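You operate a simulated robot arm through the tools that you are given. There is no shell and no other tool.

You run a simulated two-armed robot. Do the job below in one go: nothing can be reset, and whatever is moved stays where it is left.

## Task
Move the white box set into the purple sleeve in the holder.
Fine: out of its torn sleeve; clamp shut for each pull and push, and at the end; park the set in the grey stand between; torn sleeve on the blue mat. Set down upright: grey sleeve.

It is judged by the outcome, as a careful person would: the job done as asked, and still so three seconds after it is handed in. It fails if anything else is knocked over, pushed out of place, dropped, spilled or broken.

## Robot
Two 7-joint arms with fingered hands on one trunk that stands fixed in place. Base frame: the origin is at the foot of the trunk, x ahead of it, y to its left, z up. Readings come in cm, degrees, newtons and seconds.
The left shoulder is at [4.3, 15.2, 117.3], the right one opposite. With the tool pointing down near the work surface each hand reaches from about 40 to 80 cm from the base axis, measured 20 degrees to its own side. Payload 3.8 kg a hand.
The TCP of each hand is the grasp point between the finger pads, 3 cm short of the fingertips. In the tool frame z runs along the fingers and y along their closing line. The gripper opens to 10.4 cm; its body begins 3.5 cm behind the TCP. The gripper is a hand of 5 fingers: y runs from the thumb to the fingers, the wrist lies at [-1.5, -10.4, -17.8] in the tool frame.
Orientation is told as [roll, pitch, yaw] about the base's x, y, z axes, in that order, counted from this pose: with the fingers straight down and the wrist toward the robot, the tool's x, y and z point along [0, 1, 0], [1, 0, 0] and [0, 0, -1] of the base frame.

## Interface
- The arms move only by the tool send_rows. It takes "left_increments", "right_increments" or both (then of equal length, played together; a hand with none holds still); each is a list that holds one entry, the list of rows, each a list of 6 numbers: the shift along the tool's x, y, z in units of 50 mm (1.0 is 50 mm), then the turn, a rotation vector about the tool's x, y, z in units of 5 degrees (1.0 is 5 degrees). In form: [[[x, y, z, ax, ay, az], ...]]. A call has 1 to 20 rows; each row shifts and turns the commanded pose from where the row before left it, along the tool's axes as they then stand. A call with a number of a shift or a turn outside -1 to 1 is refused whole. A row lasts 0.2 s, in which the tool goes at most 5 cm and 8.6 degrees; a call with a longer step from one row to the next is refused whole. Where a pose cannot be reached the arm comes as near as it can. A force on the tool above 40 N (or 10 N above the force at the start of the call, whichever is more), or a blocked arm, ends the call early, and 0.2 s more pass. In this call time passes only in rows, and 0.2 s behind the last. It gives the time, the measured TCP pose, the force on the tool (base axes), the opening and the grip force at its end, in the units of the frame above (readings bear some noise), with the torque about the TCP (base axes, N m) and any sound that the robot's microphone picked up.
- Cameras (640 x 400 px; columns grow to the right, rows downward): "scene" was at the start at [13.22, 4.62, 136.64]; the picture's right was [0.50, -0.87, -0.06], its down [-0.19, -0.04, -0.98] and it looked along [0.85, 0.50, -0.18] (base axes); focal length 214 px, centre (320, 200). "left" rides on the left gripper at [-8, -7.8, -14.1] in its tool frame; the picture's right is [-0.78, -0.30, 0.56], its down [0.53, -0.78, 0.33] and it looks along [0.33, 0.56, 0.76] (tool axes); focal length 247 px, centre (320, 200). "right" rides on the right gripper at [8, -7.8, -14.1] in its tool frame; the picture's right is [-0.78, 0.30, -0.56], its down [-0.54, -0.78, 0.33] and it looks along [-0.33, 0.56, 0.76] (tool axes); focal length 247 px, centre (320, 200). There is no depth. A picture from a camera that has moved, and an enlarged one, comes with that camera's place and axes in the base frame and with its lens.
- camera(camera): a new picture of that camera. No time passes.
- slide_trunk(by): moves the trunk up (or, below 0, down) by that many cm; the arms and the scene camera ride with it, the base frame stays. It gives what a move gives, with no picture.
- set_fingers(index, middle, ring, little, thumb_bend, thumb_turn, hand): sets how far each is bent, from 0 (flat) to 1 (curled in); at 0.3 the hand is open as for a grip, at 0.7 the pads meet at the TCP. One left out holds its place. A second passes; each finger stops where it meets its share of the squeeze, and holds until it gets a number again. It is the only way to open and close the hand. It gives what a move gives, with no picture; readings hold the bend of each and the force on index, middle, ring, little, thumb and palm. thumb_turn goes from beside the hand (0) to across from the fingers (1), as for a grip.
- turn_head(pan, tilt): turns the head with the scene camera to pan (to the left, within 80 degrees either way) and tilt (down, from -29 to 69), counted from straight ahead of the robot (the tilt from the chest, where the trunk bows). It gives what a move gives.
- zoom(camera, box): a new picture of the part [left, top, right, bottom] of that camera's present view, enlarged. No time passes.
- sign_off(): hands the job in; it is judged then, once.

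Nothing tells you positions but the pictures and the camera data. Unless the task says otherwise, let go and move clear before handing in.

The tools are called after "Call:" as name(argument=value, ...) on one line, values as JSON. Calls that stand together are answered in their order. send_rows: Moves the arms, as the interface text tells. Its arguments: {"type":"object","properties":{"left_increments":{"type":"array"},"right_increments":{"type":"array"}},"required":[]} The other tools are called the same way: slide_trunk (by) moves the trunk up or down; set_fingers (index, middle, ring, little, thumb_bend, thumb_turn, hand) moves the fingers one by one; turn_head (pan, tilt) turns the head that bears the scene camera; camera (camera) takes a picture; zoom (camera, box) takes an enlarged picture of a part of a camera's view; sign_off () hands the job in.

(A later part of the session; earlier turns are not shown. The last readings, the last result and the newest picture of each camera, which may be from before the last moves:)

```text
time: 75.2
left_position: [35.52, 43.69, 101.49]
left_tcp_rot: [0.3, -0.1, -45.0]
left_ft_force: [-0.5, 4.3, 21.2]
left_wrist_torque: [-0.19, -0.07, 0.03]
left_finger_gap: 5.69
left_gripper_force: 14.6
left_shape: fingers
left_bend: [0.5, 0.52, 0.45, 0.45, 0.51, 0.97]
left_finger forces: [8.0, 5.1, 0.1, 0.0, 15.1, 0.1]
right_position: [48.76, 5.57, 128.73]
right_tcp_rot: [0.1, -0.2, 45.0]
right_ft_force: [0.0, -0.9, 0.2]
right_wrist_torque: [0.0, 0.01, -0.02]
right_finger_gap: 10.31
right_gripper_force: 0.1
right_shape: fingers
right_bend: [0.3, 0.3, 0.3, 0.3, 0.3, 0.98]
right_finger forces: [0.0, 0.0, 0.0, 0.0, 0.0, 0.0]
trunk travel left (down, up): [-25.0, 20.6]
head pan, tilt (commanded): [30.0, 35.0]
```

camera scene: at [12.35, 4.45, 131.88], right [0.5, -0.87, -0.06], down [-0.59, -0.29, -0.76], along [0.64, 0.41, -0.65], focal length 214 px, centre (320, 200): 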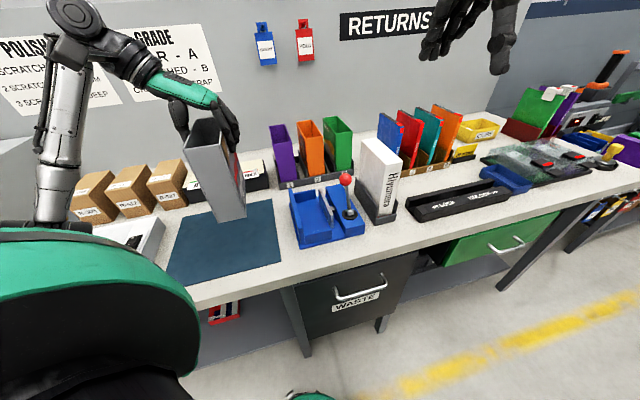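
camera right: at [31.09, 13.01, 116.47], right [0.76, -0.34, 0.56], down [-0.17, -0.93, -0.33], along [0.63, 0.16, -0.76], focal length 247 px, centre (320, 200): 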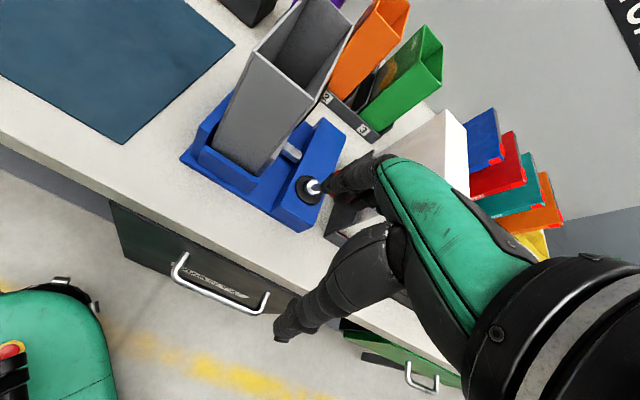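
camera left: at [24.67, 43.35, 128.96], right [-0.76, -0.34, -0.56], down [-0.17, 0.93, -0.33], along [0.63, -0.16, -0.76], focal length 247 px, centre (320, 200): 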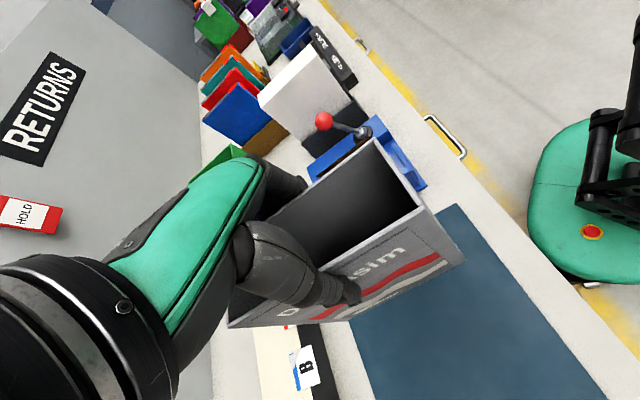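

Touchdown on the mat. Ease off and release gently.

Call:
send_rows(left_increments=[[[0, 0, -0.08, 0, 0, 0]]])

Call:
set_fingers(hand="left", index=0.43, middle=0.43, ring=0.42, little=0.42, thumb_bend=0.43)

Call:
zoom(camera="right", box=[0, 20, 200, 180])

Call:
zoom(camera="scene", box=[140, 80, 320, 290])

```text
time: 75.5
left_position: [35.53, 43.57, 101.59]
left_tcp_rot: [0.0, 0.2, -45.2]
left_ft_force: [-0.7, -1.5, 5.5]
left_wrist_torque: [-0.07, -0.15, 0.0]
left_finger_gap: 5.67
left_gripper_force: 13.2
left_shape: fingers
left_bend: [0.49, 0.52, 0.45, 0.45, 0.51, 0.97]
left_finger forces: [8.3, 4.8, 0.1, 0.0, 13.1, 0.1]
right_position: [48.97, 5.46, 128.51]
right_tcp_rot: [0.1, -0.1, 45.1]
right_ft_force: [-0.1, 0.7, -0.5]
right_wrist_torque: [-0.01, 0.01, 0.02]
right_finger_gap: 10.32
right_gripper_force: 0.1
right_shape: fingers
right_bend: [0.3, 0.3, 0.3, 0.3, 0.3, 0.98]
right_finger forces: [0.1, 0.0, 0.1, 0.0, 0.0, 0.1]
trunk travel left (down, up): [-25.0, 20.6]
head pan, tilt (commanded): [30.0, 35.0]
```

```text
time: 76.5
left_position: [35.66, 43.63, 101.64]
left_tcp_rot: [0.0, 0.0, -45.1]
left_ft_force: [-0.5, 0.7, -0.5]
left_wrist_torque: [0.04, -0.01, -0.01]
left_finger_gap: 7.03
left_gripper_force: 0.7
left_shape: fingers
left_bend: [0.43, 0.43, 0.42, 0.42, 0.43, 0.97]
left_finger forces: [0.2, 0.0, 0.0, 0.0, 0.3, 0.0]
right_position: [48.91, 5.56, 128.49]
right_tcp_rot: [0.0, 0.0, 44.9]
right_ft_force: [0.0, 0.1, -0.1]
right_wrist_torque: [-0.02, 0.0, 0.02]
right_finger_gap: 10.3
right_gripper_force: 0.0
right_shape: fingers
right_bend: [0.3, 0.3, 0.3, 0.3, 0.3, 0.98]
right_finger forces: [0.1, 0.0, 0.0, 0.0, 0.1, 0.0]
trunk travel left (down, up): [-25.0, 20.6]
head pan, tilt (commanded): [30.0, 35.0]
```

```text
2.50 times, centred on (100, 100) of right
camera zoom: at [37.56, 5.61, 142.78], right [0.76, -0.34, 0.56], down [-0.17, -0.93, -0.33], along [0.63, 0.16, -0.76], focal length 617 px, centre (870, 450)
```

zoom: 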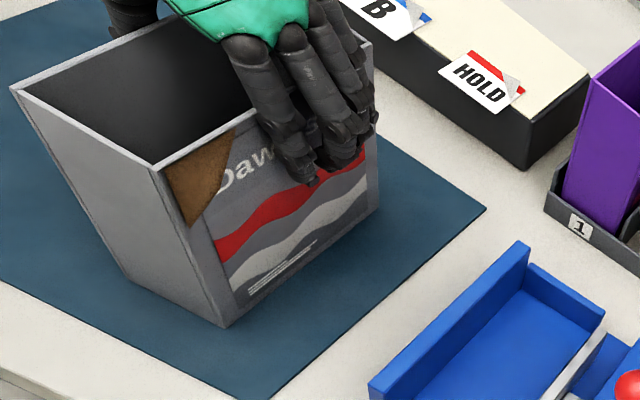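

```text
1.90 times, centred on (230, 185) of scene
camera zoom: at [12.37, 4.42, 131.88], right [0.5, -0.87, -0.06], down [-0.59, -0.29, -0.76], along [0.64, 0.41, -0.65], focal length 408 px, centre (491, 229)
```

zoom: 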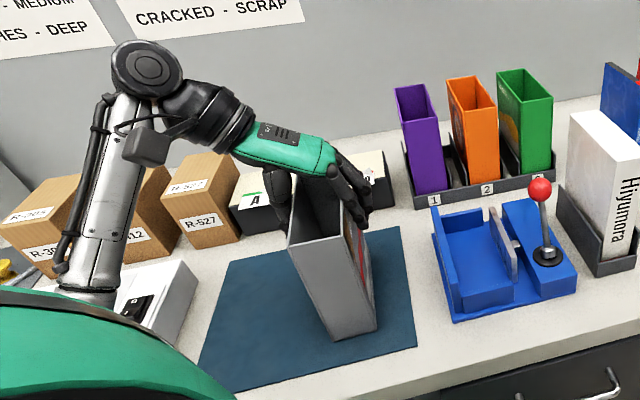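

The sleeve stands on the mat. Open wider and lift straight up, watching that the sleeve stays.

Call:
set_fingers(hand="left", index=0.33, middle=0.33, ring=0.33, little=0.33, thumb_bend=0.33)

Call:
send_rows(left_increments=[[[0, 0, -0.3, 0, 0, 0], [0, 0, -0.5, 0, 0, 0], [0, 0, -0.6, 0, 0, 0], [0, 0, -0.8, 0, 0, 0], [0, 0, -0.8, 0, 0, 0]]])

Call:
camera(camera="scene")

Call:
zoom(camera="right", box=[0, 0, 300, 220])

Call:
camera(camera="left")

```text
time: 77.5
left_position: [35.61, 43.75, 101.55]
left_tcp_rot: [0.0, 0.2, -45.1]
left_ft_force: [-0.1, 0.5, -0.2]
left_wrist_torque: [-0.01, -0.02, 0.02]
left_finger_gap: 9.56
left_gripper_force: 0.0
left_shape: fingers
left_bend: [0.33, 0.33, 0.33, 0.33, 0.33, 0.97]
left_finger forces: [0.0, 0.0, 0.0, 0.1, 0.1, 0.0]
right_position: [48.87, 5.47, 128.58]
right_tcp_rot: [0.1, 0.0, 45.0]
right_ft_force: [-0.2, -0.4, 0.3]
right_wrist_torque: [-0.02, -0.01, -0.04]
right_finger_gap: 10.31
right_gripper_force: 0.1
right_shape: fingers
right_bend: [0.3, 0.3, 0.3, 0.3, 0.3, 0.98]
right_finger forces: [0.1, 0.0, 0.0, 0.1, 0.0, 0.0]
trunk travel left (down, up): [-25.0, 20.6]
head pan, tilt (commanded): [30.0, 35.0]
```

```text
time: 78.8
left_position: [35.63, 43.51, 116.8]
left_tcp_rot: [-0.1, 0.2, -45.2]
left_ft_force: [0.0, -0.1, 0.2]
left_wrist_torque: [0.03, -0.01, -0.02]
left_finger_gap: 9.55
left_gripper_force: 0.0
left_shape: fingers
left_bend: [0.33, 0.33, 0.33, 0.33, 0.33, 0.97]
left_finger forces: [0.0, 0.1, 0.0, 0.0, 0.0, 0.0]
right_position: [48.97, 5.41, 128.61]
right_tcp_rot: [0.0, -0.1, 45.0]
right_ft_force: [0.9, 0.5, -0.6]
right_wrist_torque: [-0.01, 0.0, 0.03]
right_finger_gap: 10.32
right_gripper_force: 0.0
right_shape: fingers
right_bend: [0.3, 0.3, 0.3, 0.3, 0.3, 0.98]
right_finger forces: [0.1, 0.0, 0.0, 0.0, 0.1, 0.0]
trunk travel left (down, up): [-25.0, 20.6]
head pan, tilt (commanded): [30.0, 35.0]
```

```text
taken
camera scene: at [12.35, 4.37, 131.89], right [0.5, -0.87, -0.06], down [-0.59, -0.29, -0.76], along [0.64, 0.41, -0.65], focal length 214 px, centre (320, 200)
```

scene: 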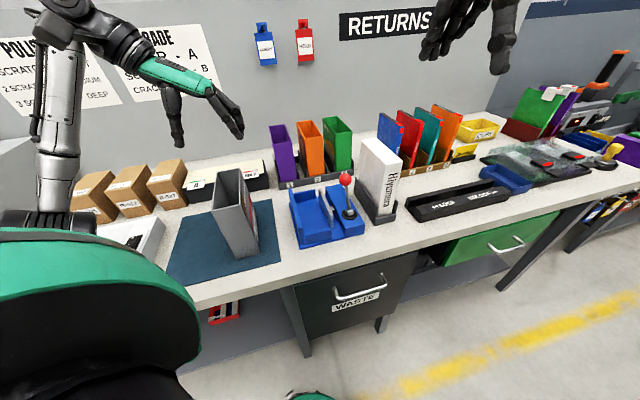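

```text
1.82 times, centred on (150, 110) of right
camera zoom: at [37.54, 5.54, 142.8], right [0.76, -0.34, 0.56], down [-0.17, -0.93, -0.33], along [0.63, 0.16, -0.76], focal length 449 px, centre (629, 364)
```

zoom: 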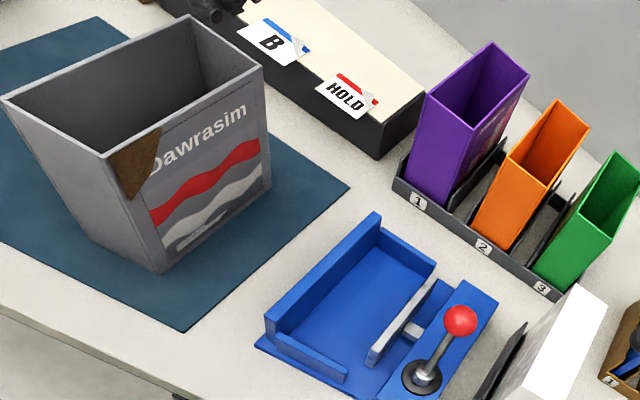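

```text
taken
camera left: at [24.61, 43.27, 131.03], right [-0.76, -0.34, -0.56], down [-0.17, 0.93, -0.33], along [0.63, -0.16, -0.76], focal length 247 px, centre (320, 200)
```

left: 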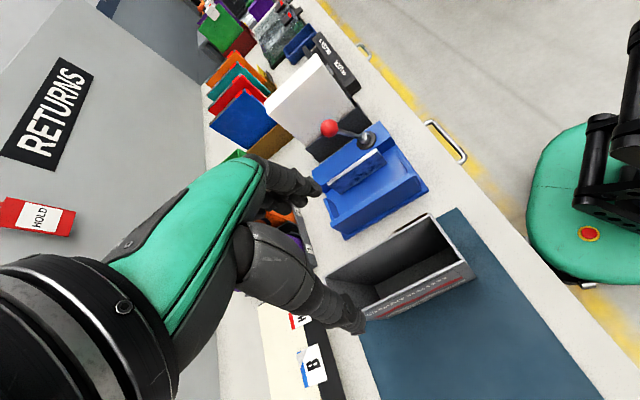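

The torn sleeve stands upright on the mat. The purple sleeve is at the edge of reach, so I'll raise the trunk 10 cm and tilt the left hand to reach forward; first raise and look at the rack.

Call:
slide_trunk(by=10)

Call:
camera(camera="scene")

Call:
zoom(camera="scene", box=[250, 110, 370, 210])

Call:
zoom(camera="right", box=[170, 10, 320, 160])

```text
time: 80.1
left_position: [35.58, 43.57, 126.65]
left_tcp_rot: [-0.2, 0.3, -45.0]
left_ft_force: [-0.2, 0.0, 0.5]
left_wrist_torque: [-0.02, -0.02, -0.01]
left_finger_gap: 9.53
left_gripper_force: 0.0
left_shape: fingers
left_bend: [0.33, 0.33, 0.33, 0.33, 0.33, 0.97]
left_finger forces: [0.1, 0.0, 0.0, 0.0, 0.1, 0.1]
right_position: [49.05, 5.78, 138.65]
right_tcp_rot: [0.0, 0.0, 45.0]
right_ft_force: [-0.2, -0.9, -1.0]
right_wrist_torque: [0.03, 0.03, -0.02]
right_finger_gap: 10.31
right_gripper_force: 0.0
right_shape: fingers
right_bend: [0.3, 0.3, 0.3, 0.3, 0.3, 0.98]
right_finger forces: [0.0, 0.0, 0.0, 0.0, 0.0, 0.0]
trunk travel left (down, up): [-35.0, 10.6]
head pan, tilt (commanded): [30.0, 35.0]
```

```text
taken
camera scene: at [8.84, 4.42, 142.97], right [0.5, -0.87, -0.02], down [-0.52, -0.29, -0.8], along [0.69, 0.41, -0.6], focal length 214 px, centre (320, 200)
```

scene: 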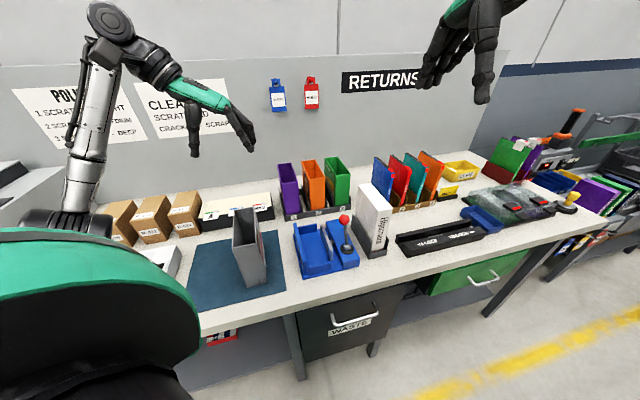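

```text
4.00 times, centred on (310, 160) of scene
camera zoom: at [8.84, 4.42, 142.97], right [0.5, -0.87, -0.02], down [-0.52, -0.29, -0.8], along [0.69, 0.41, -0.6], focal length 858 px, centre (360, 360)
```

zoom: 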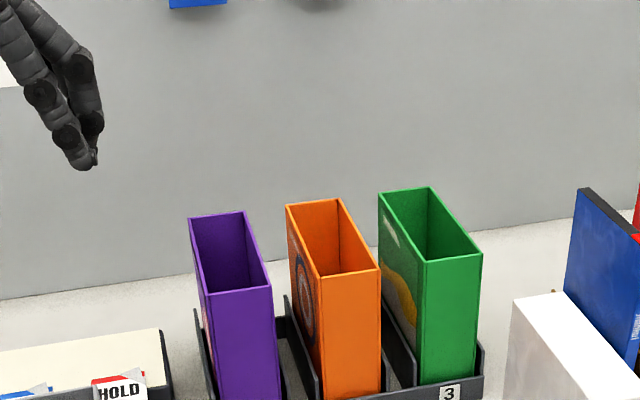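

```text
2.67 times, centred on (245, 85) of right
camera zoom: at [37.64, 5.78, 152.87], right [0.76, -0.34, 0.56], down [-0.17, -0.93, -0.33], along [0.63, 0.16, -0.76], focal length 659 px, centre (520, 507)
```

zoom: 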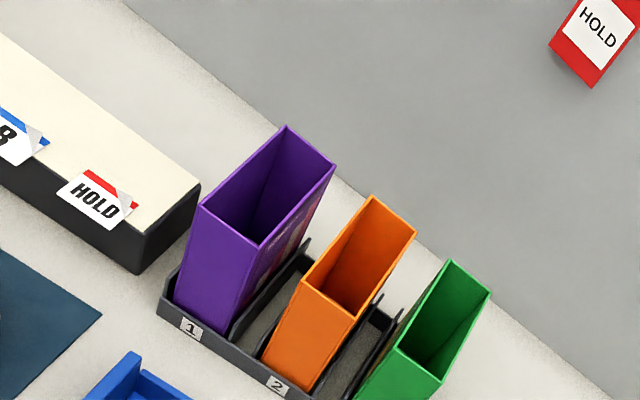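

Purple sleeve top measures e1 72.5–87.2, e2 −6.25 to −11.7, centre [~63, 50.1] at z 105, with 4.3 cm to the orange one. I'll narrow the hand to about 6.5 cm, tilt it 25° forward, and move above the purple sleeve.

Call:
set_fingers(hand="left", index=0.45, middle=0.45, ring=0.45, little=0.45, thumb_bend=0.45)

Call:
send_rows(left_increments=[[[0, 0, 0, 0, 1, 0], [0, 0, 0, 0, 1, 0], [0, 0, 0, 0, 1, 0], [0, 0, 0, 0, 1, 0], [0, 0, 0, 0, 1, 0], [0.45, 0.366, 0.45, 0, 0, 0], [0.45, 0.366, 0.45, 0, 0, 0], [0.45, 0.366, 0.45, 0, 0, 0], [0.45, 0.366, 0.45, 0, 0, 0], [0.45, 0.366, 0.45, 0, 0, 0], [0.45, 0.366, 0.45, 0, 0, 0], [0.45, 0.366, 0.45, 0, 0, 0], [0.45, 0.366, 0.45, 0, 0, 0]]])

Call:
camera(camera="scene")

Call:
zoom(camera="right", box=[120, 0, 320, 160])

Call:
camera(camera="left")

```text
time: 81.1
left_position: [35.53, 43.73, 126.69]
left_tcp_rot: [-0.1, 0.1, -45.1]
left_ft_force: [-0.1, 0.4, 1.1]
left_wrist_torque: [0.02, 0.02, 0.02]
left_finger_gap: 6.57
left_gripper_force: 0.0
left_shape: fingers
left_bend: [0.45, 0.45, 0.45, 0.45, 0.45, 0.97]
left_finger forces: [0.0, 0.1, 0.0, 0.0, 0.0, 0.1]
right_position: [48.88, 5.61, 138.75]
right_tcp_rot: [-0.1, -0.1, 44.9]
right_ft_force: [0.5, 0.3, 0.5]
right_wrist_torque: [0.0, -0.04, 0.03]
right_finger_gap: 10.32
right_gripper_force: 0.0
right_shape: fingers
right_bend: [0.3, 0.3, 0.3, 0.3, 0.3, 0.98]
right_finger forces: [0.1, 0.0, 0.0, 0.0, 0.0, 0.0]
trunk travel left (down, up): [-35.0, 10.6]
head pan, tilt (commanded): [30.0, 35.0]
```

```text
time: 83.9
left_position: [63.16, 50.21, 117.91]
left_tcp_rot: [25.1, 0.3, -45.2]
left_ft_force: [-0.6, 0.0, -0.4]
left_wrist_torque: [-0.02, 0.0, 0.03]
left_finger_gap: 6.55
left_gripper_force: 0.0
left_shape: fingers
left_bend: [0.45, 0.45, 0.45, 0.45, 0.45, 0.97]
left_finger forces: [0.0, 0.1, 0.0, 0.0, 0.0, 0.1]
right_position: [49.13, 5.64, 138.62]
right_tcp_rot: [0.1, 0.0, 44.9]
right_ft_force: [1.4, 0.1, -0.3]
right_wrist_torque: [0.02, 0.01, -0.02]
right_finger_gap: 10.33
right_gripper_force: 0.0
right_shape: fingers
right_bend: [0.3, 0.3, 0.3, 0.3, 0.3, 0.98]
right_finger forces: [0.0, 0.0, 0.1, 0.0, 0.0, 0.0]
trunk travel left (down, up): [-35.0, 10.6]
head pan, tilt (commanded): [30.0, 35.0]
```

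```text
taken
camera scene: at [9.01, 4.36, 142.95], right [0.5, -0.87, -0.02], down [-0.52, -0.29, -0.8], along [0.69, 0.41, -0.6], focal length 214 px, centre (320, 200)
```

scene: 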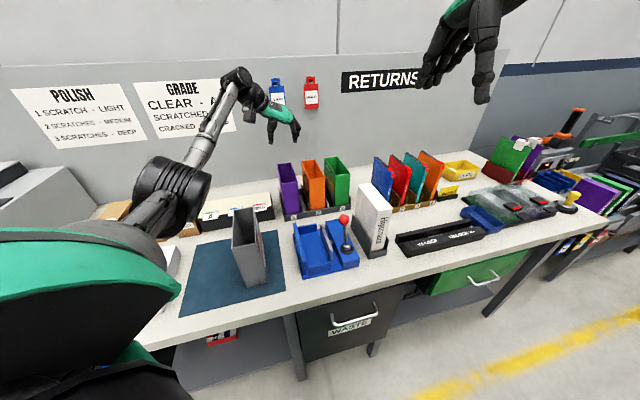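

```text
2.50 times, centred on (220, 80) of right
camera zoom: at [37.8, 5.72, 152.84], right [0.76, -0.34, 0.56], down [-0.17, -0.93, -0.33], along [0.63, 0.16, -0.76], focal length 617 px, centre (570, 500)
```

zoom: 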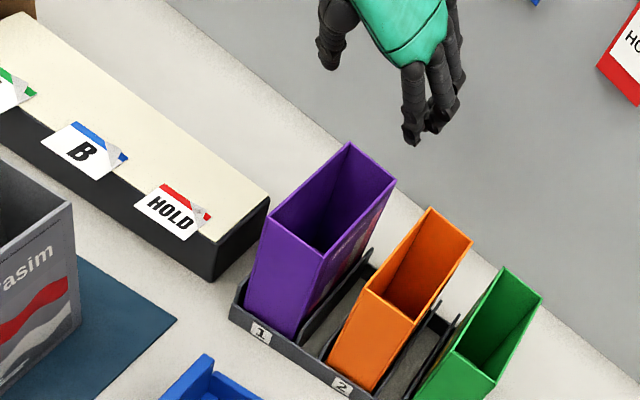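

```text
taken
camera left: at [48.42, 46.37, 127.37], right [-0.54, -0.12, -0.83], down [-0.11, 0.99, -0.07], along [0.83, 0.05, -0.55], focal length 247 px, centre (320, 200)
```

left: 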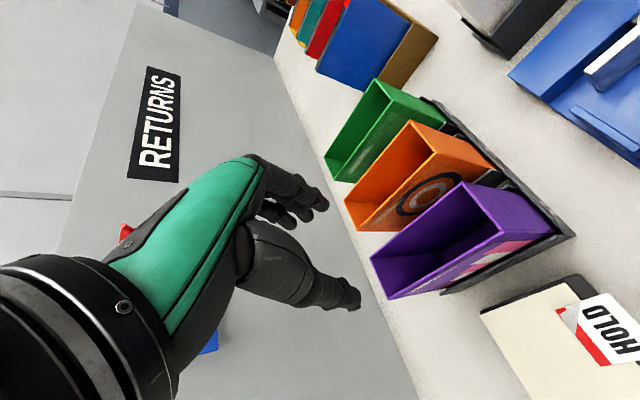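

Reached without trouble, TCP is over the purple sleeve's centre line. I'll descend vertically until the fingertips are just above its rim and check alignment.

Call:
send_rows(left_increments=[[[-0.169, -0.036, 0.362, 0, 0, 0], [-0.169, 0, 0.362, 0, 0, 0], [-0.169, 0, 0.362, 0, 0, 0], [-0.169, 0, 0.362, 0, 0, 0]]])

Call:
zoom(camera="right", box=[180, 0, 290, 110])

Call:
zoom(camera="scene", box=[250, 80, 370, 220])

Call:
zoom(camera="left", box=[240, 100, 500, 320])

```text
time: 84.9
left_position: [62.84, 50.3, 110.05]
left_tcp_rot: [25.0, 0.1, -45.1]
left_ft_force: [0.4, -1.2, 0.1]
left_wrist_torque: [0.03, -0.04, -0.05]
left_finger_gap: 6.55
left_gripper_force: 0.1
left_shape: fingers
left_bend: [0.45, 0.45, 0.45, 0.45, 0.45, 0.97]
left_finger forces: [0.1, 0.1, 0.0, 0.0, 0.0, 0.1]
right_position: [49.07, 5.77, 138.76]
right_tcp_rot: [0.0, 0.0, 45.0]
right_ft_force: [0.3, -0.3, 0.2]
right_wrist_torque: [0.01, 0.0, -0.02]
right_finger_gap: 10.32
right_gripper_force: 0.0
right_shape: fingers
right_bend: [0.3, 0.3, 0.3, 0.3, 0.3, 0.98]
right_finger forces: [0.0, 0.0, 0.0, 0.0, 0.1, 0.0]
trunk travel left (down, up): [-35.0, 10.6]
head pan, tilt (commanded): [30.0, 35.0]
```

```text
3.64 times, centred on (235, 55) of right
camera zoom: at [37.61, 5.82, 152.88], right [0.76, -0.34, 0.56], down [-0.17, -0.93, -0.33], along [0.63, 0.16, -0.76], focal length 898 px, centre (629, 727)
```

zoom: 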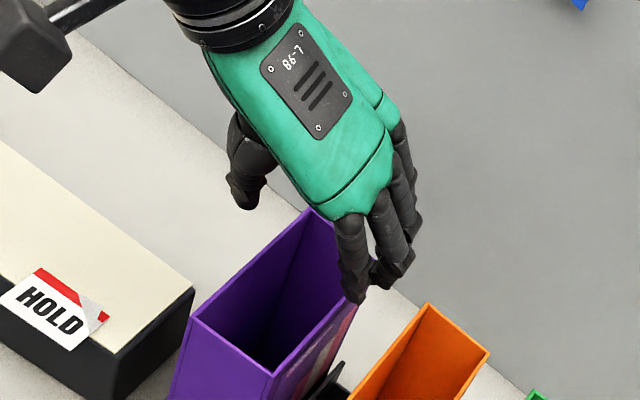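

```text
2.86 times, centred on (310, 150) of scene
camera zoom: at [8.84, 4.45, 142.96], right [0.5, -0.87, -0.02], down [-0.52, -0.29, -0.8], along [0.69, 0.41, -0.6], focal length 613 px, centre (349, 343)
```

zoom: 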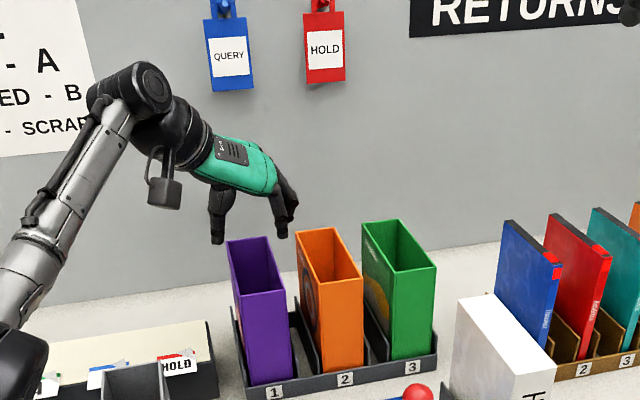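

```text
1.82 times, centred on (370, 210) of left
camera zoom: at [48.15, 46.38, 119.56], right [-0.54, -0.12, -0.83], down [-0.11, 0.99, -0.07], along [0.83, 0.05, -0.55], focal length 449 px, centre (229, 182)
```

zoom: 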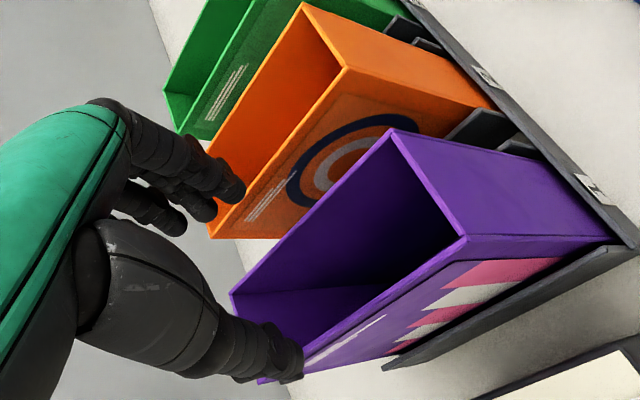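

Fingertips straddle the rim: the fingers fit in the gap to the orange sleeve and the thumb is outside the left wall. I'll nudge 0.2 cm toward the thumb side and ease down, checking for contact.

Call:
send_rows(left_increments=[[[-0.085, -0.04, 0.181, 0, 0, 0], [-0.085, 0, 0.181, 0, 0, 0], [-0.085, 0, 0.181, 0, 0, 0], [-0.085, 0, 0.181, 0, 0, 0]]])

Call:
zoom(camera="right", box=[190, 10, 290, 110])

Call:
zoom(camera="left", box=[240, 100, 500, 320])

Call:
zoom(camera="scene", box=[270, 110, 340, 200])

```text
time: 85.9
left_position: [62.71, 50.27, 106.0]
left_tcp_rot: [24.9, 0.0, -45.1]
left_ft_force: [-0.1, 0.4, -0.1]
left_wrist_torque: [0.02, -0.02, -0.04]
left_finger_gap: 6.57
left_gripper_force: 0.0
left_shape: fingers
left_bend: [0.45, 0.45, 0.45, 0.45, 0.45, 0.97]
left_finger forces: [0.0, 0.0, 0.0, 0.1, 0.0, 0.1]
right_position: [49.12, 5.88, 138.67]
right_tcp_rot: [0.0, -0.1, 45.0]
right_ft_force: [0.0, -1.1, -0.5]
right_wrist_torque: [0.01, -0.03, 0.01]
right_finger_gap: 10.32
right_gripper_force: 0.0
right_shape: fingers
right_bend: [0.3, 0.3, 0.3, 0.3, 0.3, 0.98]
right_finger forces: [0.1, 0.1, 0.0, 0.0, 0.0, 0.1]
trunk travel left (down, up): [-35.0, 10.6]
head pan, tilt (commanded): [30.0, 35.0]
```

```text
4.00 times, centred on (240, 60) of right
camera zoom: at [37.63, 5.79, 152.88], right [0.76, -0.34, 0.56], down [-0.17, -0.93, -0.33], along [0.63, 0.16, -0.76], focal length 988 px, centre (640, 760)
```

zoom: 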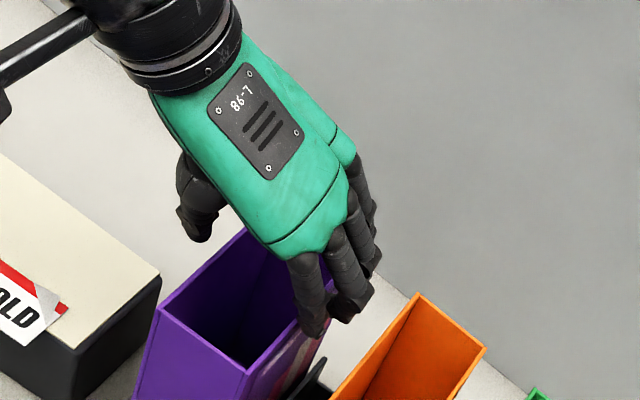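

```text
1.82 times, centred on (370, 210) of left
camera zoom: at [47.94, 46.47, 115.38], right [-0.54, -0.12, -0.83], down [-0.1, 0.99, -0.07], along [0.83, 0.05, -0.55], focal length 449 px, centre (229, 182)
```

zoom: 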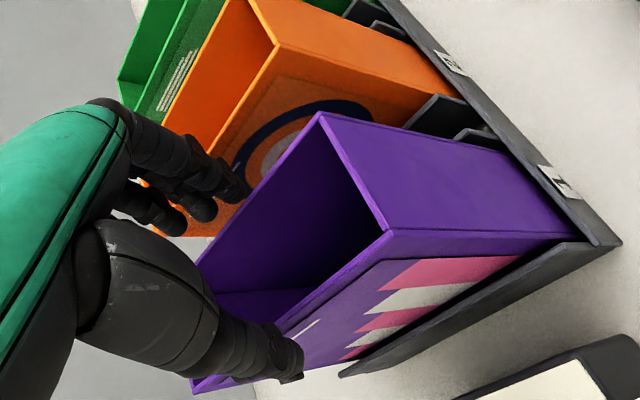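

```text
4.44 times, centred on (305, 155) of scene
camera zoom: at [8.85, 4.43, 142.96], right [0.5, -0.87, -0.02], down [-0.52, -0.29, -0.8], along [0.69, 0.41, -0.6], focal length 953 px, centre (387, 400)
```

zoom: 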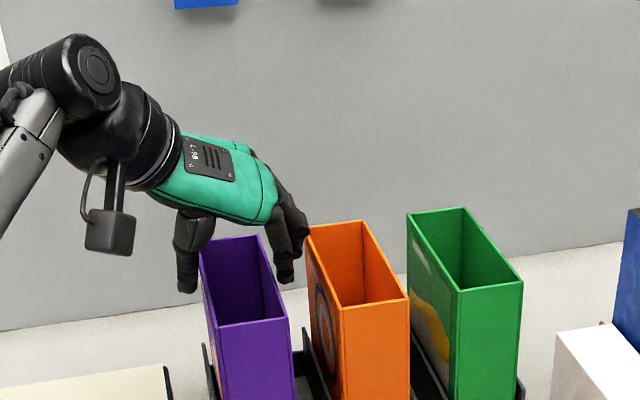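

Both sides are clear and no contact yet. Down another 3.5 cm and then close.

Call:
send_rows(left_increments=[[[-0.085, 0, 0.181, 0, 0, 0], [-0.085, 0, 0.181, 0, 0, 0], [-0.085, 0, 0.181, 0, 0, 0], [-0.04, 0, 0.09, 0, 0, 0]]])

Call:
set_fingers(hand="left", index=0.51, middle=0.51, thumb_bend=0.51)

Call:
zoom(camera="right", box=[190, 10, 290, 110])

Call:
zoom(camera="scene", box=[260, 110, 340, 210])

```text
time: 86.9
left_position: [62.71, 50.41, 102.36]
left_tcp_rot: [25.0, 0.1, -45.1]
left_ft_force: [-0.7, 0.1, 0.4]
left_wrist_torque: [0.02, 0.02, -0.01]
left_finger_gap: 6.55
left_gripper_force: 0.2
left_shape: fingers
left_bend: [0.45, 0.45, 0.45, 0.45, 0.45, 0.97]
left_finger forces: [0.4, 0.0, 0.2, 0.0, 0.1, 0.0]
right_position: [48.9, 5.69, 138.61]
right_tcp_rot: [0.0, -0.1, 45.0]
right_ft_force: [-0.5, 0.1, 0.3]
right_wrist_torque: [0.0, 0.01, 0.03]
right_finger_gap: 10.31
right_gripper_force: 0.2
right_shape: fingers
right_bend: [0.3, 0.3, 0.3, 0.3, 0.3, 0.98]
right_finger forces: [0.1, 0.1, 0.0, 0.1, 0.0, 0.1]
trunk travel left (down, up): [-35.0, 10.6]
head pan, tilt (commanded): [30.0, 35.0]
```

```text
time: 87.9
left_position: [62.71, 50.41, 102.24]
left_tcp_rot: [25.0, 0.0, -45.2]
left_ft_force: [0.2, -0.3, 0.0]
left_wrist_torque: [0.02, 0.02, -0.01]
left_finger_gap: 5.89
left_gripper_force: 5.9
left_shape: fingers
left_bend: [0.48, 0.49, 0.45, 0.45, 0.48, 0.97]
left_finger forces: [3.6, 1.8, 0.1, 0.1, 5.4, 0.0]
right_position: [48.96, 5.86, 138.79]
right_tcp_rot: [0.0, 0.1, 45.0]
right_ft_force: [-0.7, -0.8, 0.2]
right_wrist_torque: [0.04, 0.01, -0.02]
right_finger_gap: 10.3
right_gripper_force: 0.0
right_shape: fingers
right_bend: [0.3, 0.3, 0.3, 0.3, 0.3, 0.98]
right_finger forces: [0.0, 0.0, 0.1, 0.0, 0.0, 0.1]
trunk travel left (down, up): [-35.0, 10.6]
head pan, tilt (commanded): [30.0, 35.0]
```

```text
4.00 times, centred on (240, 60) of right
camera zoom: at [37.62, 5.79, 152.89], right [0.76, -0.34, 0.56], down [-0.17, -0.93, -0.33], along [0.63, 0.16, -0.76], focal length 988 px, centre (640, 760)
```

zoom: 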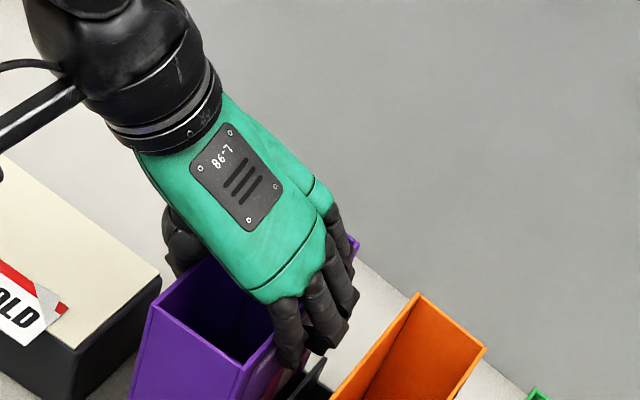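

```text
4.00 times, centred on (300, 160) of scene
camera zoom: at [8.84, 4.42, 142.96], right [0.5, -0.87, -0.02], down [-0.52, -0.29, -0.8], along [0.69, 0.41, -0.6], focal length 858 px, centre (400, 360)
```

zoom: 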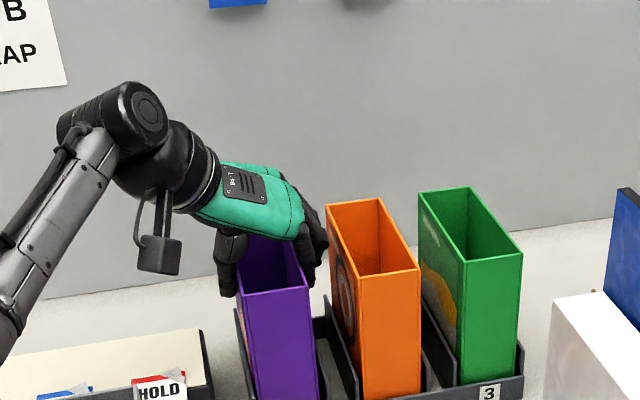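

Contact on both walls. Tighten as before and lift slowly.

Call:
set_fingers(hand="left", index=0.57, middle=0.58, thumb_bend=0.57)

Call:
send_rows(left_increments=[[[0.04, 0, -0.09, 0, 0, 0], [0.085, 0, -0.181, 0, 0, 0], [0.085, 0, -0.181, 0, 0, 0], [0.085, 0, -0.181, 0, 0, 0]]])

Call:
zoom(camera="scene", box=[260, 110, 340, 210])

Call:
zoom(camera="right", box=[180, 10, 290, 130])

Call:
zoom(camera="left", box=[240, 60, 540, 300])

```text
time: 88.9
left_position: [62.68, 50.39, 102.32]
left_tcp_rot: [25.0, 0.1, -45.2]
left_ft_force: [1.7, -0.2, 0.4]
left_wrist_torque: [-0.09, -0.13, -0.14]
left_finger_gap: 5.64
left_gripper_force: 11.3
left_shape: fingers
left_bend: [0.49, 0.51, 0.45, 0.45, 0.5, 0.97]
left_finger forces: [6.7, 5.5, 0.0, 0.0, 11.2, 0.0]
right_position: [49.0, 5.73, 138.64]
right_tcp_rot: [0.1, 0.0, 45.0]
right_ft_force: [-0.7, 0.4, 0.2]
right_wrist_torque: [0.0, 0.02, 0.03]
right_finger_gap: 10.34
right_gripper_force: 0.2
right_shape: fingers
right_bend: [0.3, 0.3, 0.3, 0.3, 0.3, 0.98]
right_finger forces: [0.0, 0.1, 0.0, 0.0, 0.1, 0.0]
trunk travel left (down, up): [-35.0, 10.6]
head pan, tilt (commanded): [30.0, 35.0]
```

```text
time: 89.9
left_position: [62.6, 50.36, 105.77]
left_tcp_rot: [24.9, 0.1, -45.2]
left_ft_force: [1.1, -0.9, -1.3]
left_wrist_torque: [-0.19, -0.13, -0.14]
left_finger_gap: 5.68
left_gripper_force: 12.2
left_shape: fingers
left_bend: [0.49, 0.51, 0.45, 0.45, 0.5, 0.97]
left_finger forces: [7.2, 5.5, 0.0, 0.0, 11.2, 0.1]
right_position: [49.04, 5.79, 138.79]
right_tcp_rot: [0.0, -0.1, 45.0]
right_ft_force: [0.2, 0.0, 0.4]
right_wrist_torque: [-0.01, -0.01, 0.0]
right_finger_gap: 10.3
right_gripper_force: 0.2
right_shape: fingers
right_bend: [0.3, 0.3, 0.3, 0.3, 0.3, 0.98]
right_finger forces: [0.0, 0.0, 0.1, 0.0, 0.0, 0.0]
trunk travel left (down, up): [-35.0, 10.6]
head pan, tilt (commanded): [30.0, 35.0]
```

```text
4.00 times, centred on (300, 160) of scene
camera zoom: at [8.87, 4.4, 142.96], right [0.5, -0.87, -0.02], down [-0.52, -0.29, -0.8], along [0.69, 0.41, -0.6], focal length 858 px, centre (400, 360)
```

zoom: 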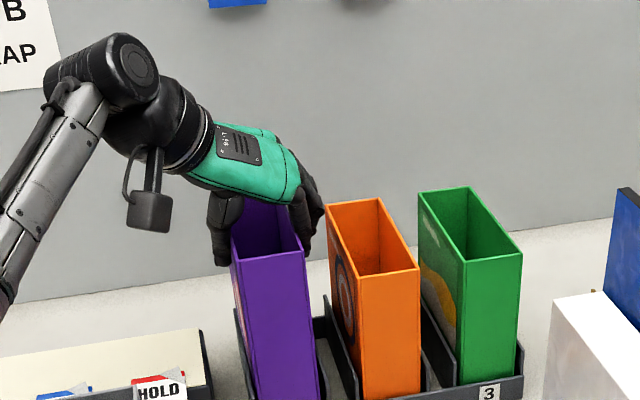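

```text
3.33 times, centred on (235, 70) of right
camera zoom: at [37.64, 5.76, 152.88], right [0.76, -0.34, 0.56], down [-0.17, -0.93, -0.33], along [0.63, 0.16, -0.76], focal length 823 px, centre (603, 633)
```

zoom: 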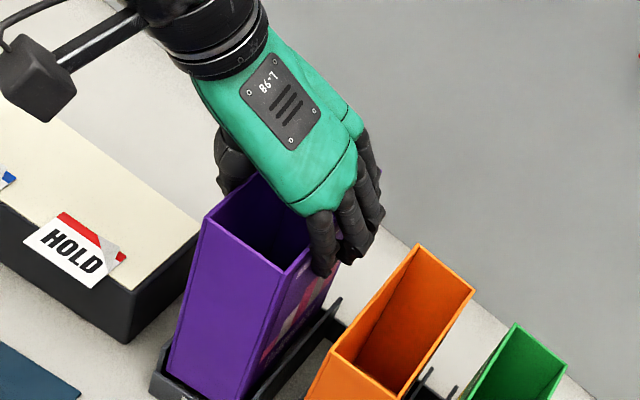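

```text
1.67 times, centred on (390, 180) of left
camera zoom: at [47.85, 46.55, 115.24], right [-0.54, -0.12, -0.83], down [-0.11, 0.99, -0.07], along [0.83, 0.05, -0.55], focal length 412 px, centre (203, 233)
```

zoom: 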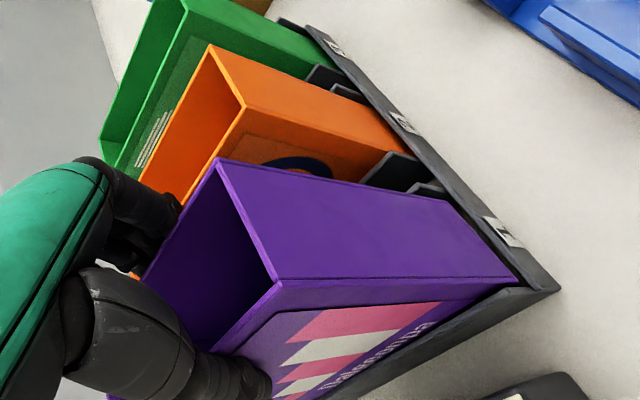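

The purple sleeve is coming up between its dividers. Lift further until its bottom is clear of the rack.

Call:
send_rows(left_increments=[[[0.127, 0, -0.272, 0, 0, 0], [0.127, 0, -0.272, 0, 0, 0], [0.127, 0, -0.272, 0, 0, 0], [0.127, 0, -0.272, 0, 0, 0], [0.127, 0, -0.272, 0, 0, 0]]])

Call:
zoom(camera="scene", box=[250, 90, 350, 210])

Call:
zoom(camera="right", box=[170, 0, 300, 130])

Call:
camera(camera="left")

```text
time: 91.1
left_position: [62.72, 50.19, 113.35]
left_tcp_rot: [25.0, 0.1, -45.1]
left_ft_force: [0.0, -0.1, -0.2]
left_wrist_torque: [0.0, 0.0, -0.03]
left_finger_gap: 5.64
left_gripper_force: 11.0
left_shape: fingers
left_bend: [0.49, 0.52, 0.45, 0.45, 0.5, 0.97]
left_finger forces: [6.7, 4.9, 0.0, 0.1, 11.6, 0.0]
right_position: [48.97, 5.64, 138.72]
right_tcp_rot: [-0.1, -0.1, 45.0]
right_ft_force: [0.1, 0.8, -0.1]
right_wrist_torque: [0.02, -0.02, -0.01]
right_finger_gap: 10.32
right_gripper_force: 0.0
right_shape: fingers
right_bend: [0.3, 0.3, 0.3, 0.3, 0.3, 0.98]
right_finger forces: [0.1, 0.1, 0.0, 0.0, 0.0, 0.0]
trunk travel left (down, up): [-35.0, 10.6]
head pan, tilt (commanded): [30.0, 35.0]
```

```text
3.33 times, centred on (300, 150) of scene
camera zoom: at [8.83, 4.4, 142.97], right [0.5, -0.87, -0.02], down [-0.52, -0.29, -0.8], along [0.69, 0.41, -0.6], focal length 715 px, centre (387, 367)
```

zoom: 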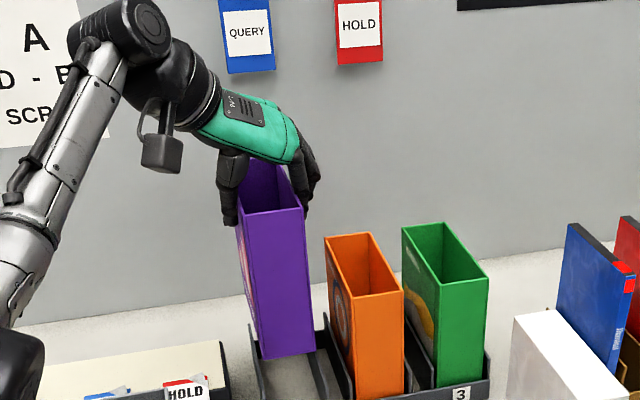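

```text
3.08 times, centred on (235, 65) of right
camera zoom: at [37.6, 5.76, 152.9], right [0.76, -0.34, 0.56], down [-0.17, -0.93, -0.33], along [0.63, 0.16, -0.76], focal length 760 px, centre (582, 615)
```

zoom: 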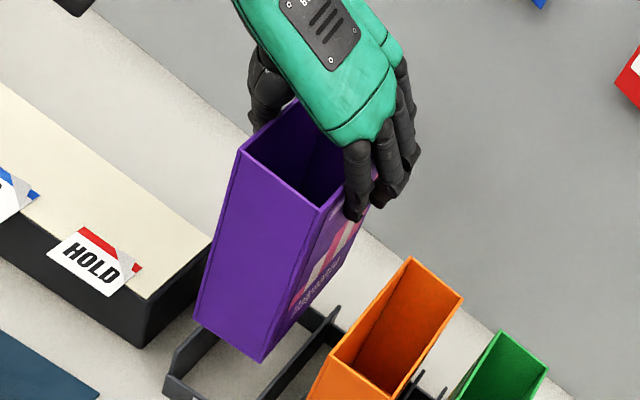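

```text
taken
camera left: at [47.92, 46.35, 122.81], right [-0.54, -0.12, -0.83], down [-0.11, 0.99, -0.07], along [0.83, 0.05, -0.55], focal length 247 px, centre (320, 200)
```

left: 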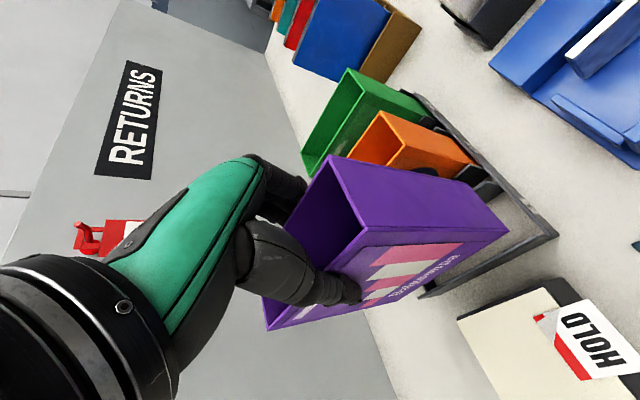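

Clear of the rack. I'll carry it back toward the clamp, stopping above the pocket.

Call:
send_rows(left_increments=[[[-0.4, 0.06, -0.187, 0, 0, 0], [-0.55, 0.0825, -0.257, 0, 0, 0], [-0.55, 0.0825, -0.257, 0, 0, 0], [-0.55, 0.0825, -0.257, 0, 0, 0], [-0.55, 0.0825, -0.257, 0, 0, 0], [-0.55, 0.0825, -0.257, 0, 0, 0], [-0.55, 0.0825, -0.257, 0, 0, 0], [-0.55, 0.0825, -0.257, 0, 0, 0], [-0.15, 0.02, -0.07, 0, 0, 0]]])

Call:
camera(camera="scene")

Call:
zoom(camera="right", box=[120, 40, 280, 200])

Call:
camera(camera="left")

```text
time: 93.1
left_position: [47.73, 30.86, 113.35]
left_tcp_rot: [25.0, 0.1, -45.1]
left_ft_force: [0.9, 0.3, 0.0]
left_wrist_torque: [-0.03, -0.01, -0.01]
left_finger_gap: 5.64
left_gripper_force: 12.0
left_shape: fingers
left_bend: [0.49, 0.52, 0.45, 0.45, 0.5, 0.97]
left_finger forces: [6.6, 4.6, 0.1, 0.1, 11.5, 0.0]
right_position: [48.84, 5.64, 138.73]
right_tcp_rot: [0.0, -0.2, 44.9]
right_ft_force: [1.0, -0.2, -0.9]
right_wrist_torque: [-0.01, -0.05, -0.01]
right_finger_gap: 10.32
right_gripper_force: 0.2
right_shape: fingers
right_bend: [0.3, 0.3, 0.3, 0.3, 0.3, 0.98]
right_finger forces: [0.0, 0.0, 0.0, 0.1, 0.1, 0.1]
trunk travel left (down, up): [-35.0, 10.6]
head pan, tilt (commanded): [30.0, 35.0]
```

```text
taken
camera scene: at [8.83, 4.42, 142.97], right [0.5, -0.87, -0.02], down [-0.52, -0.29, -0.8], along [0.69, 0.41, -0.6], focal length 214 px, centre (320, 200)
```

scene: 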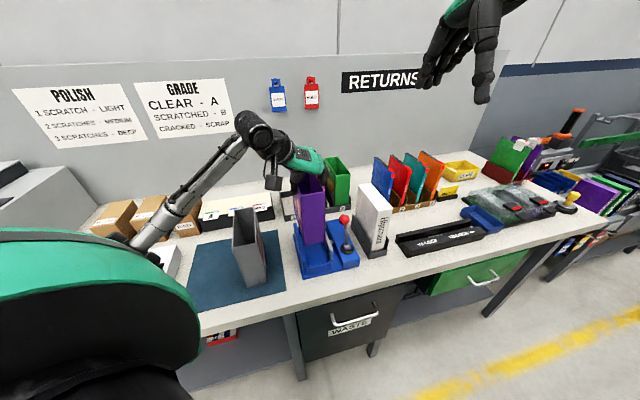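

```text
2.50 times, centred on (200, 120) of right
camera zoom: at [37.61, 5.79, 152.89], right [0.76, -0.34, 0.56], down [-0.17, -0.93, -0.33], along [0.63, 0.16, -0.76], focal length 617 px, centre (620, 400)
```

zoom: 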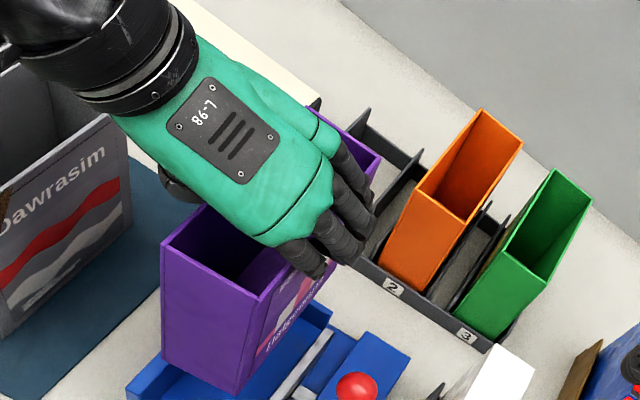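

```text
taken
camera left: at [32.93, 26.96, 122.79], right [-0.54, -0.12, -0.83], down [-0.11, 0.99, -0.07], along [0.83, 0.05, -0.55], focal length 247 px, centre (320, 200)
```

left: 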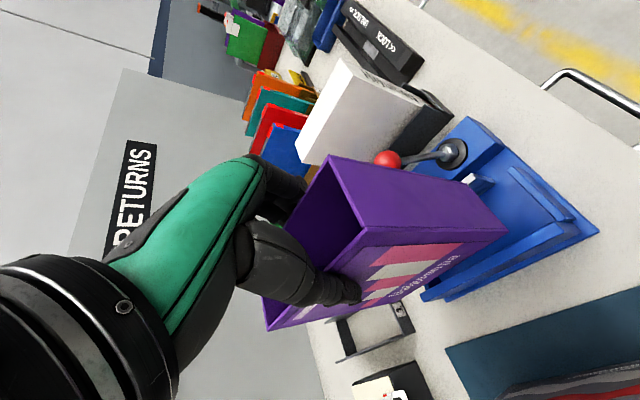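

The purple sleeve hangs plumb above the clamp. Measured against where the grey one sat, it should go 0.9 cm toward the front and 0.4 cm right. I'll apply that with a 1.5° yaw trim and lower halfway.

Call:
send_rows(left_increments=[[[-0.16, 0.08, -0.076, 0, 0, 0.15], [0, 0, 0, 0, 0, 0.15], [-0.085, 0, 0.181, 0, 0, 0], [-0.085, 0, 0.181, 0, 0, 0], [-0.085, 0, 0.181, 0, 0, 0], [-0.085, 0, 0.181, 0, 0, 0]]])

Call:
zoom(camera="right", box=[130, 80, 250, 200])

Call:
zoom(camera="scene", box=[270, 160, 380, 290])

Call:
zoom(camera="left", box=[280, 100, 620, 340])

```text
time: 94.5
left_position: [47.2, 30.17, 109.31]
left_tcp_rot: [25.0, 0.8, -46.5]
left_ft_force: [0.7, 0.5, -0.7]
left_wrist_torque: [0.0, -0.01, -0.02]
left_finger_gap: 5.62
left_gripper_force: 11.5
left_shape: fingers
left_bend: [0.49, 0.52, 0.45, 0.45, 0.5, 0.97]
left_finger forces: [6.6, 4.7, 0.0, 0.0, 11.4, 0.1]
right_position: [48.98, 5.79, 138.73]
right_tcp_rot: [0.0, -0.2, 45.0]
right_ft_force: [-0.3, 0.6, -0.1]
right_wrist_torque: [-0.01, 0.03, -0.02]
right_finger_gap: 10.31
right_gripper_force: 0.0
right_shape: fingers
right_bend: [0.3, 0.3, 0.3, 0.3, 0.3, 0.98]
right_finger forces: [0.1, 0.1, 0.0, 0.0, 0.0, 0.0]
trunk travel left (down, up): [-35.0, 10.6]
head pan, tilt (commanded): [30.0, 35.0]
```

```text
3.33 times, centred on (190, 140) of right
camera zoom: at [37.59, 5.8, 152.89], right [0.76, -0.34, 0.56], down [-0.17, -0.93, -0.33], along [0.63, 0.16, -0.76], focal length 823 px, centre (753, 400)
```

zoom: 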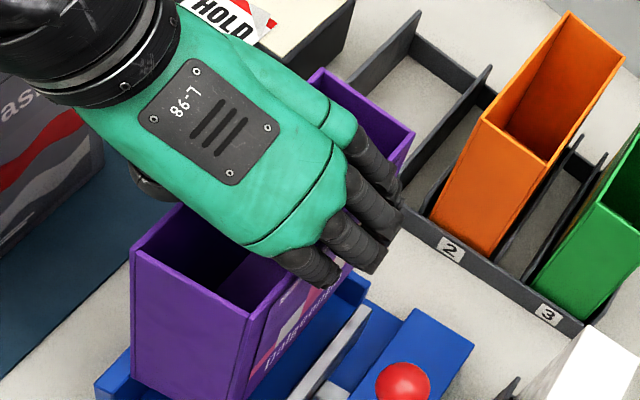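

```text
3.08 times, centred on (325, 225) of scene
camera zoom: at [8.82, 4.44, 142.97], right [0.5, -0.87, -0.02], down [-0.52, -0.29, -0.8], along [0.69, 0.41, -0.6], focal length 660 px, centre (305, 123)
```

zoom: 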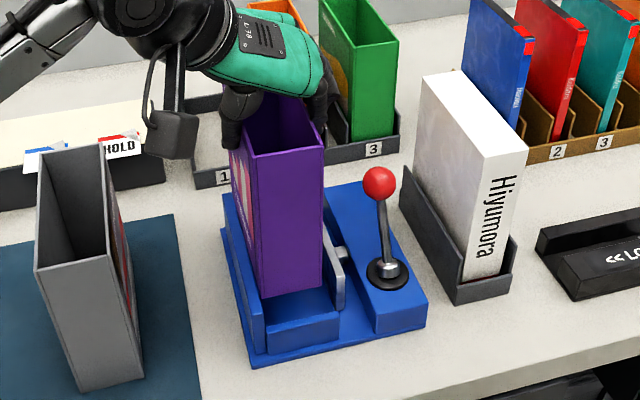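

```text
1.67 times, centred on (450, 220) of left
camera zoom: at [32.41, 26.52, 118.85], right [-0.55, -0.1, -0.83], down [-0.08, 0.99, -0.07], along [0.83, 0.03, -0.56], focal length 412 px, centre (103, 167)
```

zoom: 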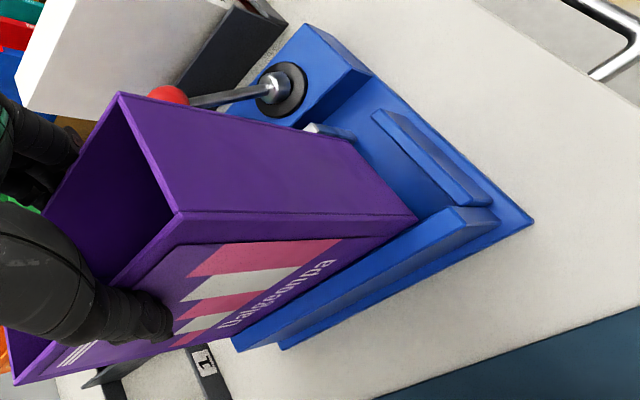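

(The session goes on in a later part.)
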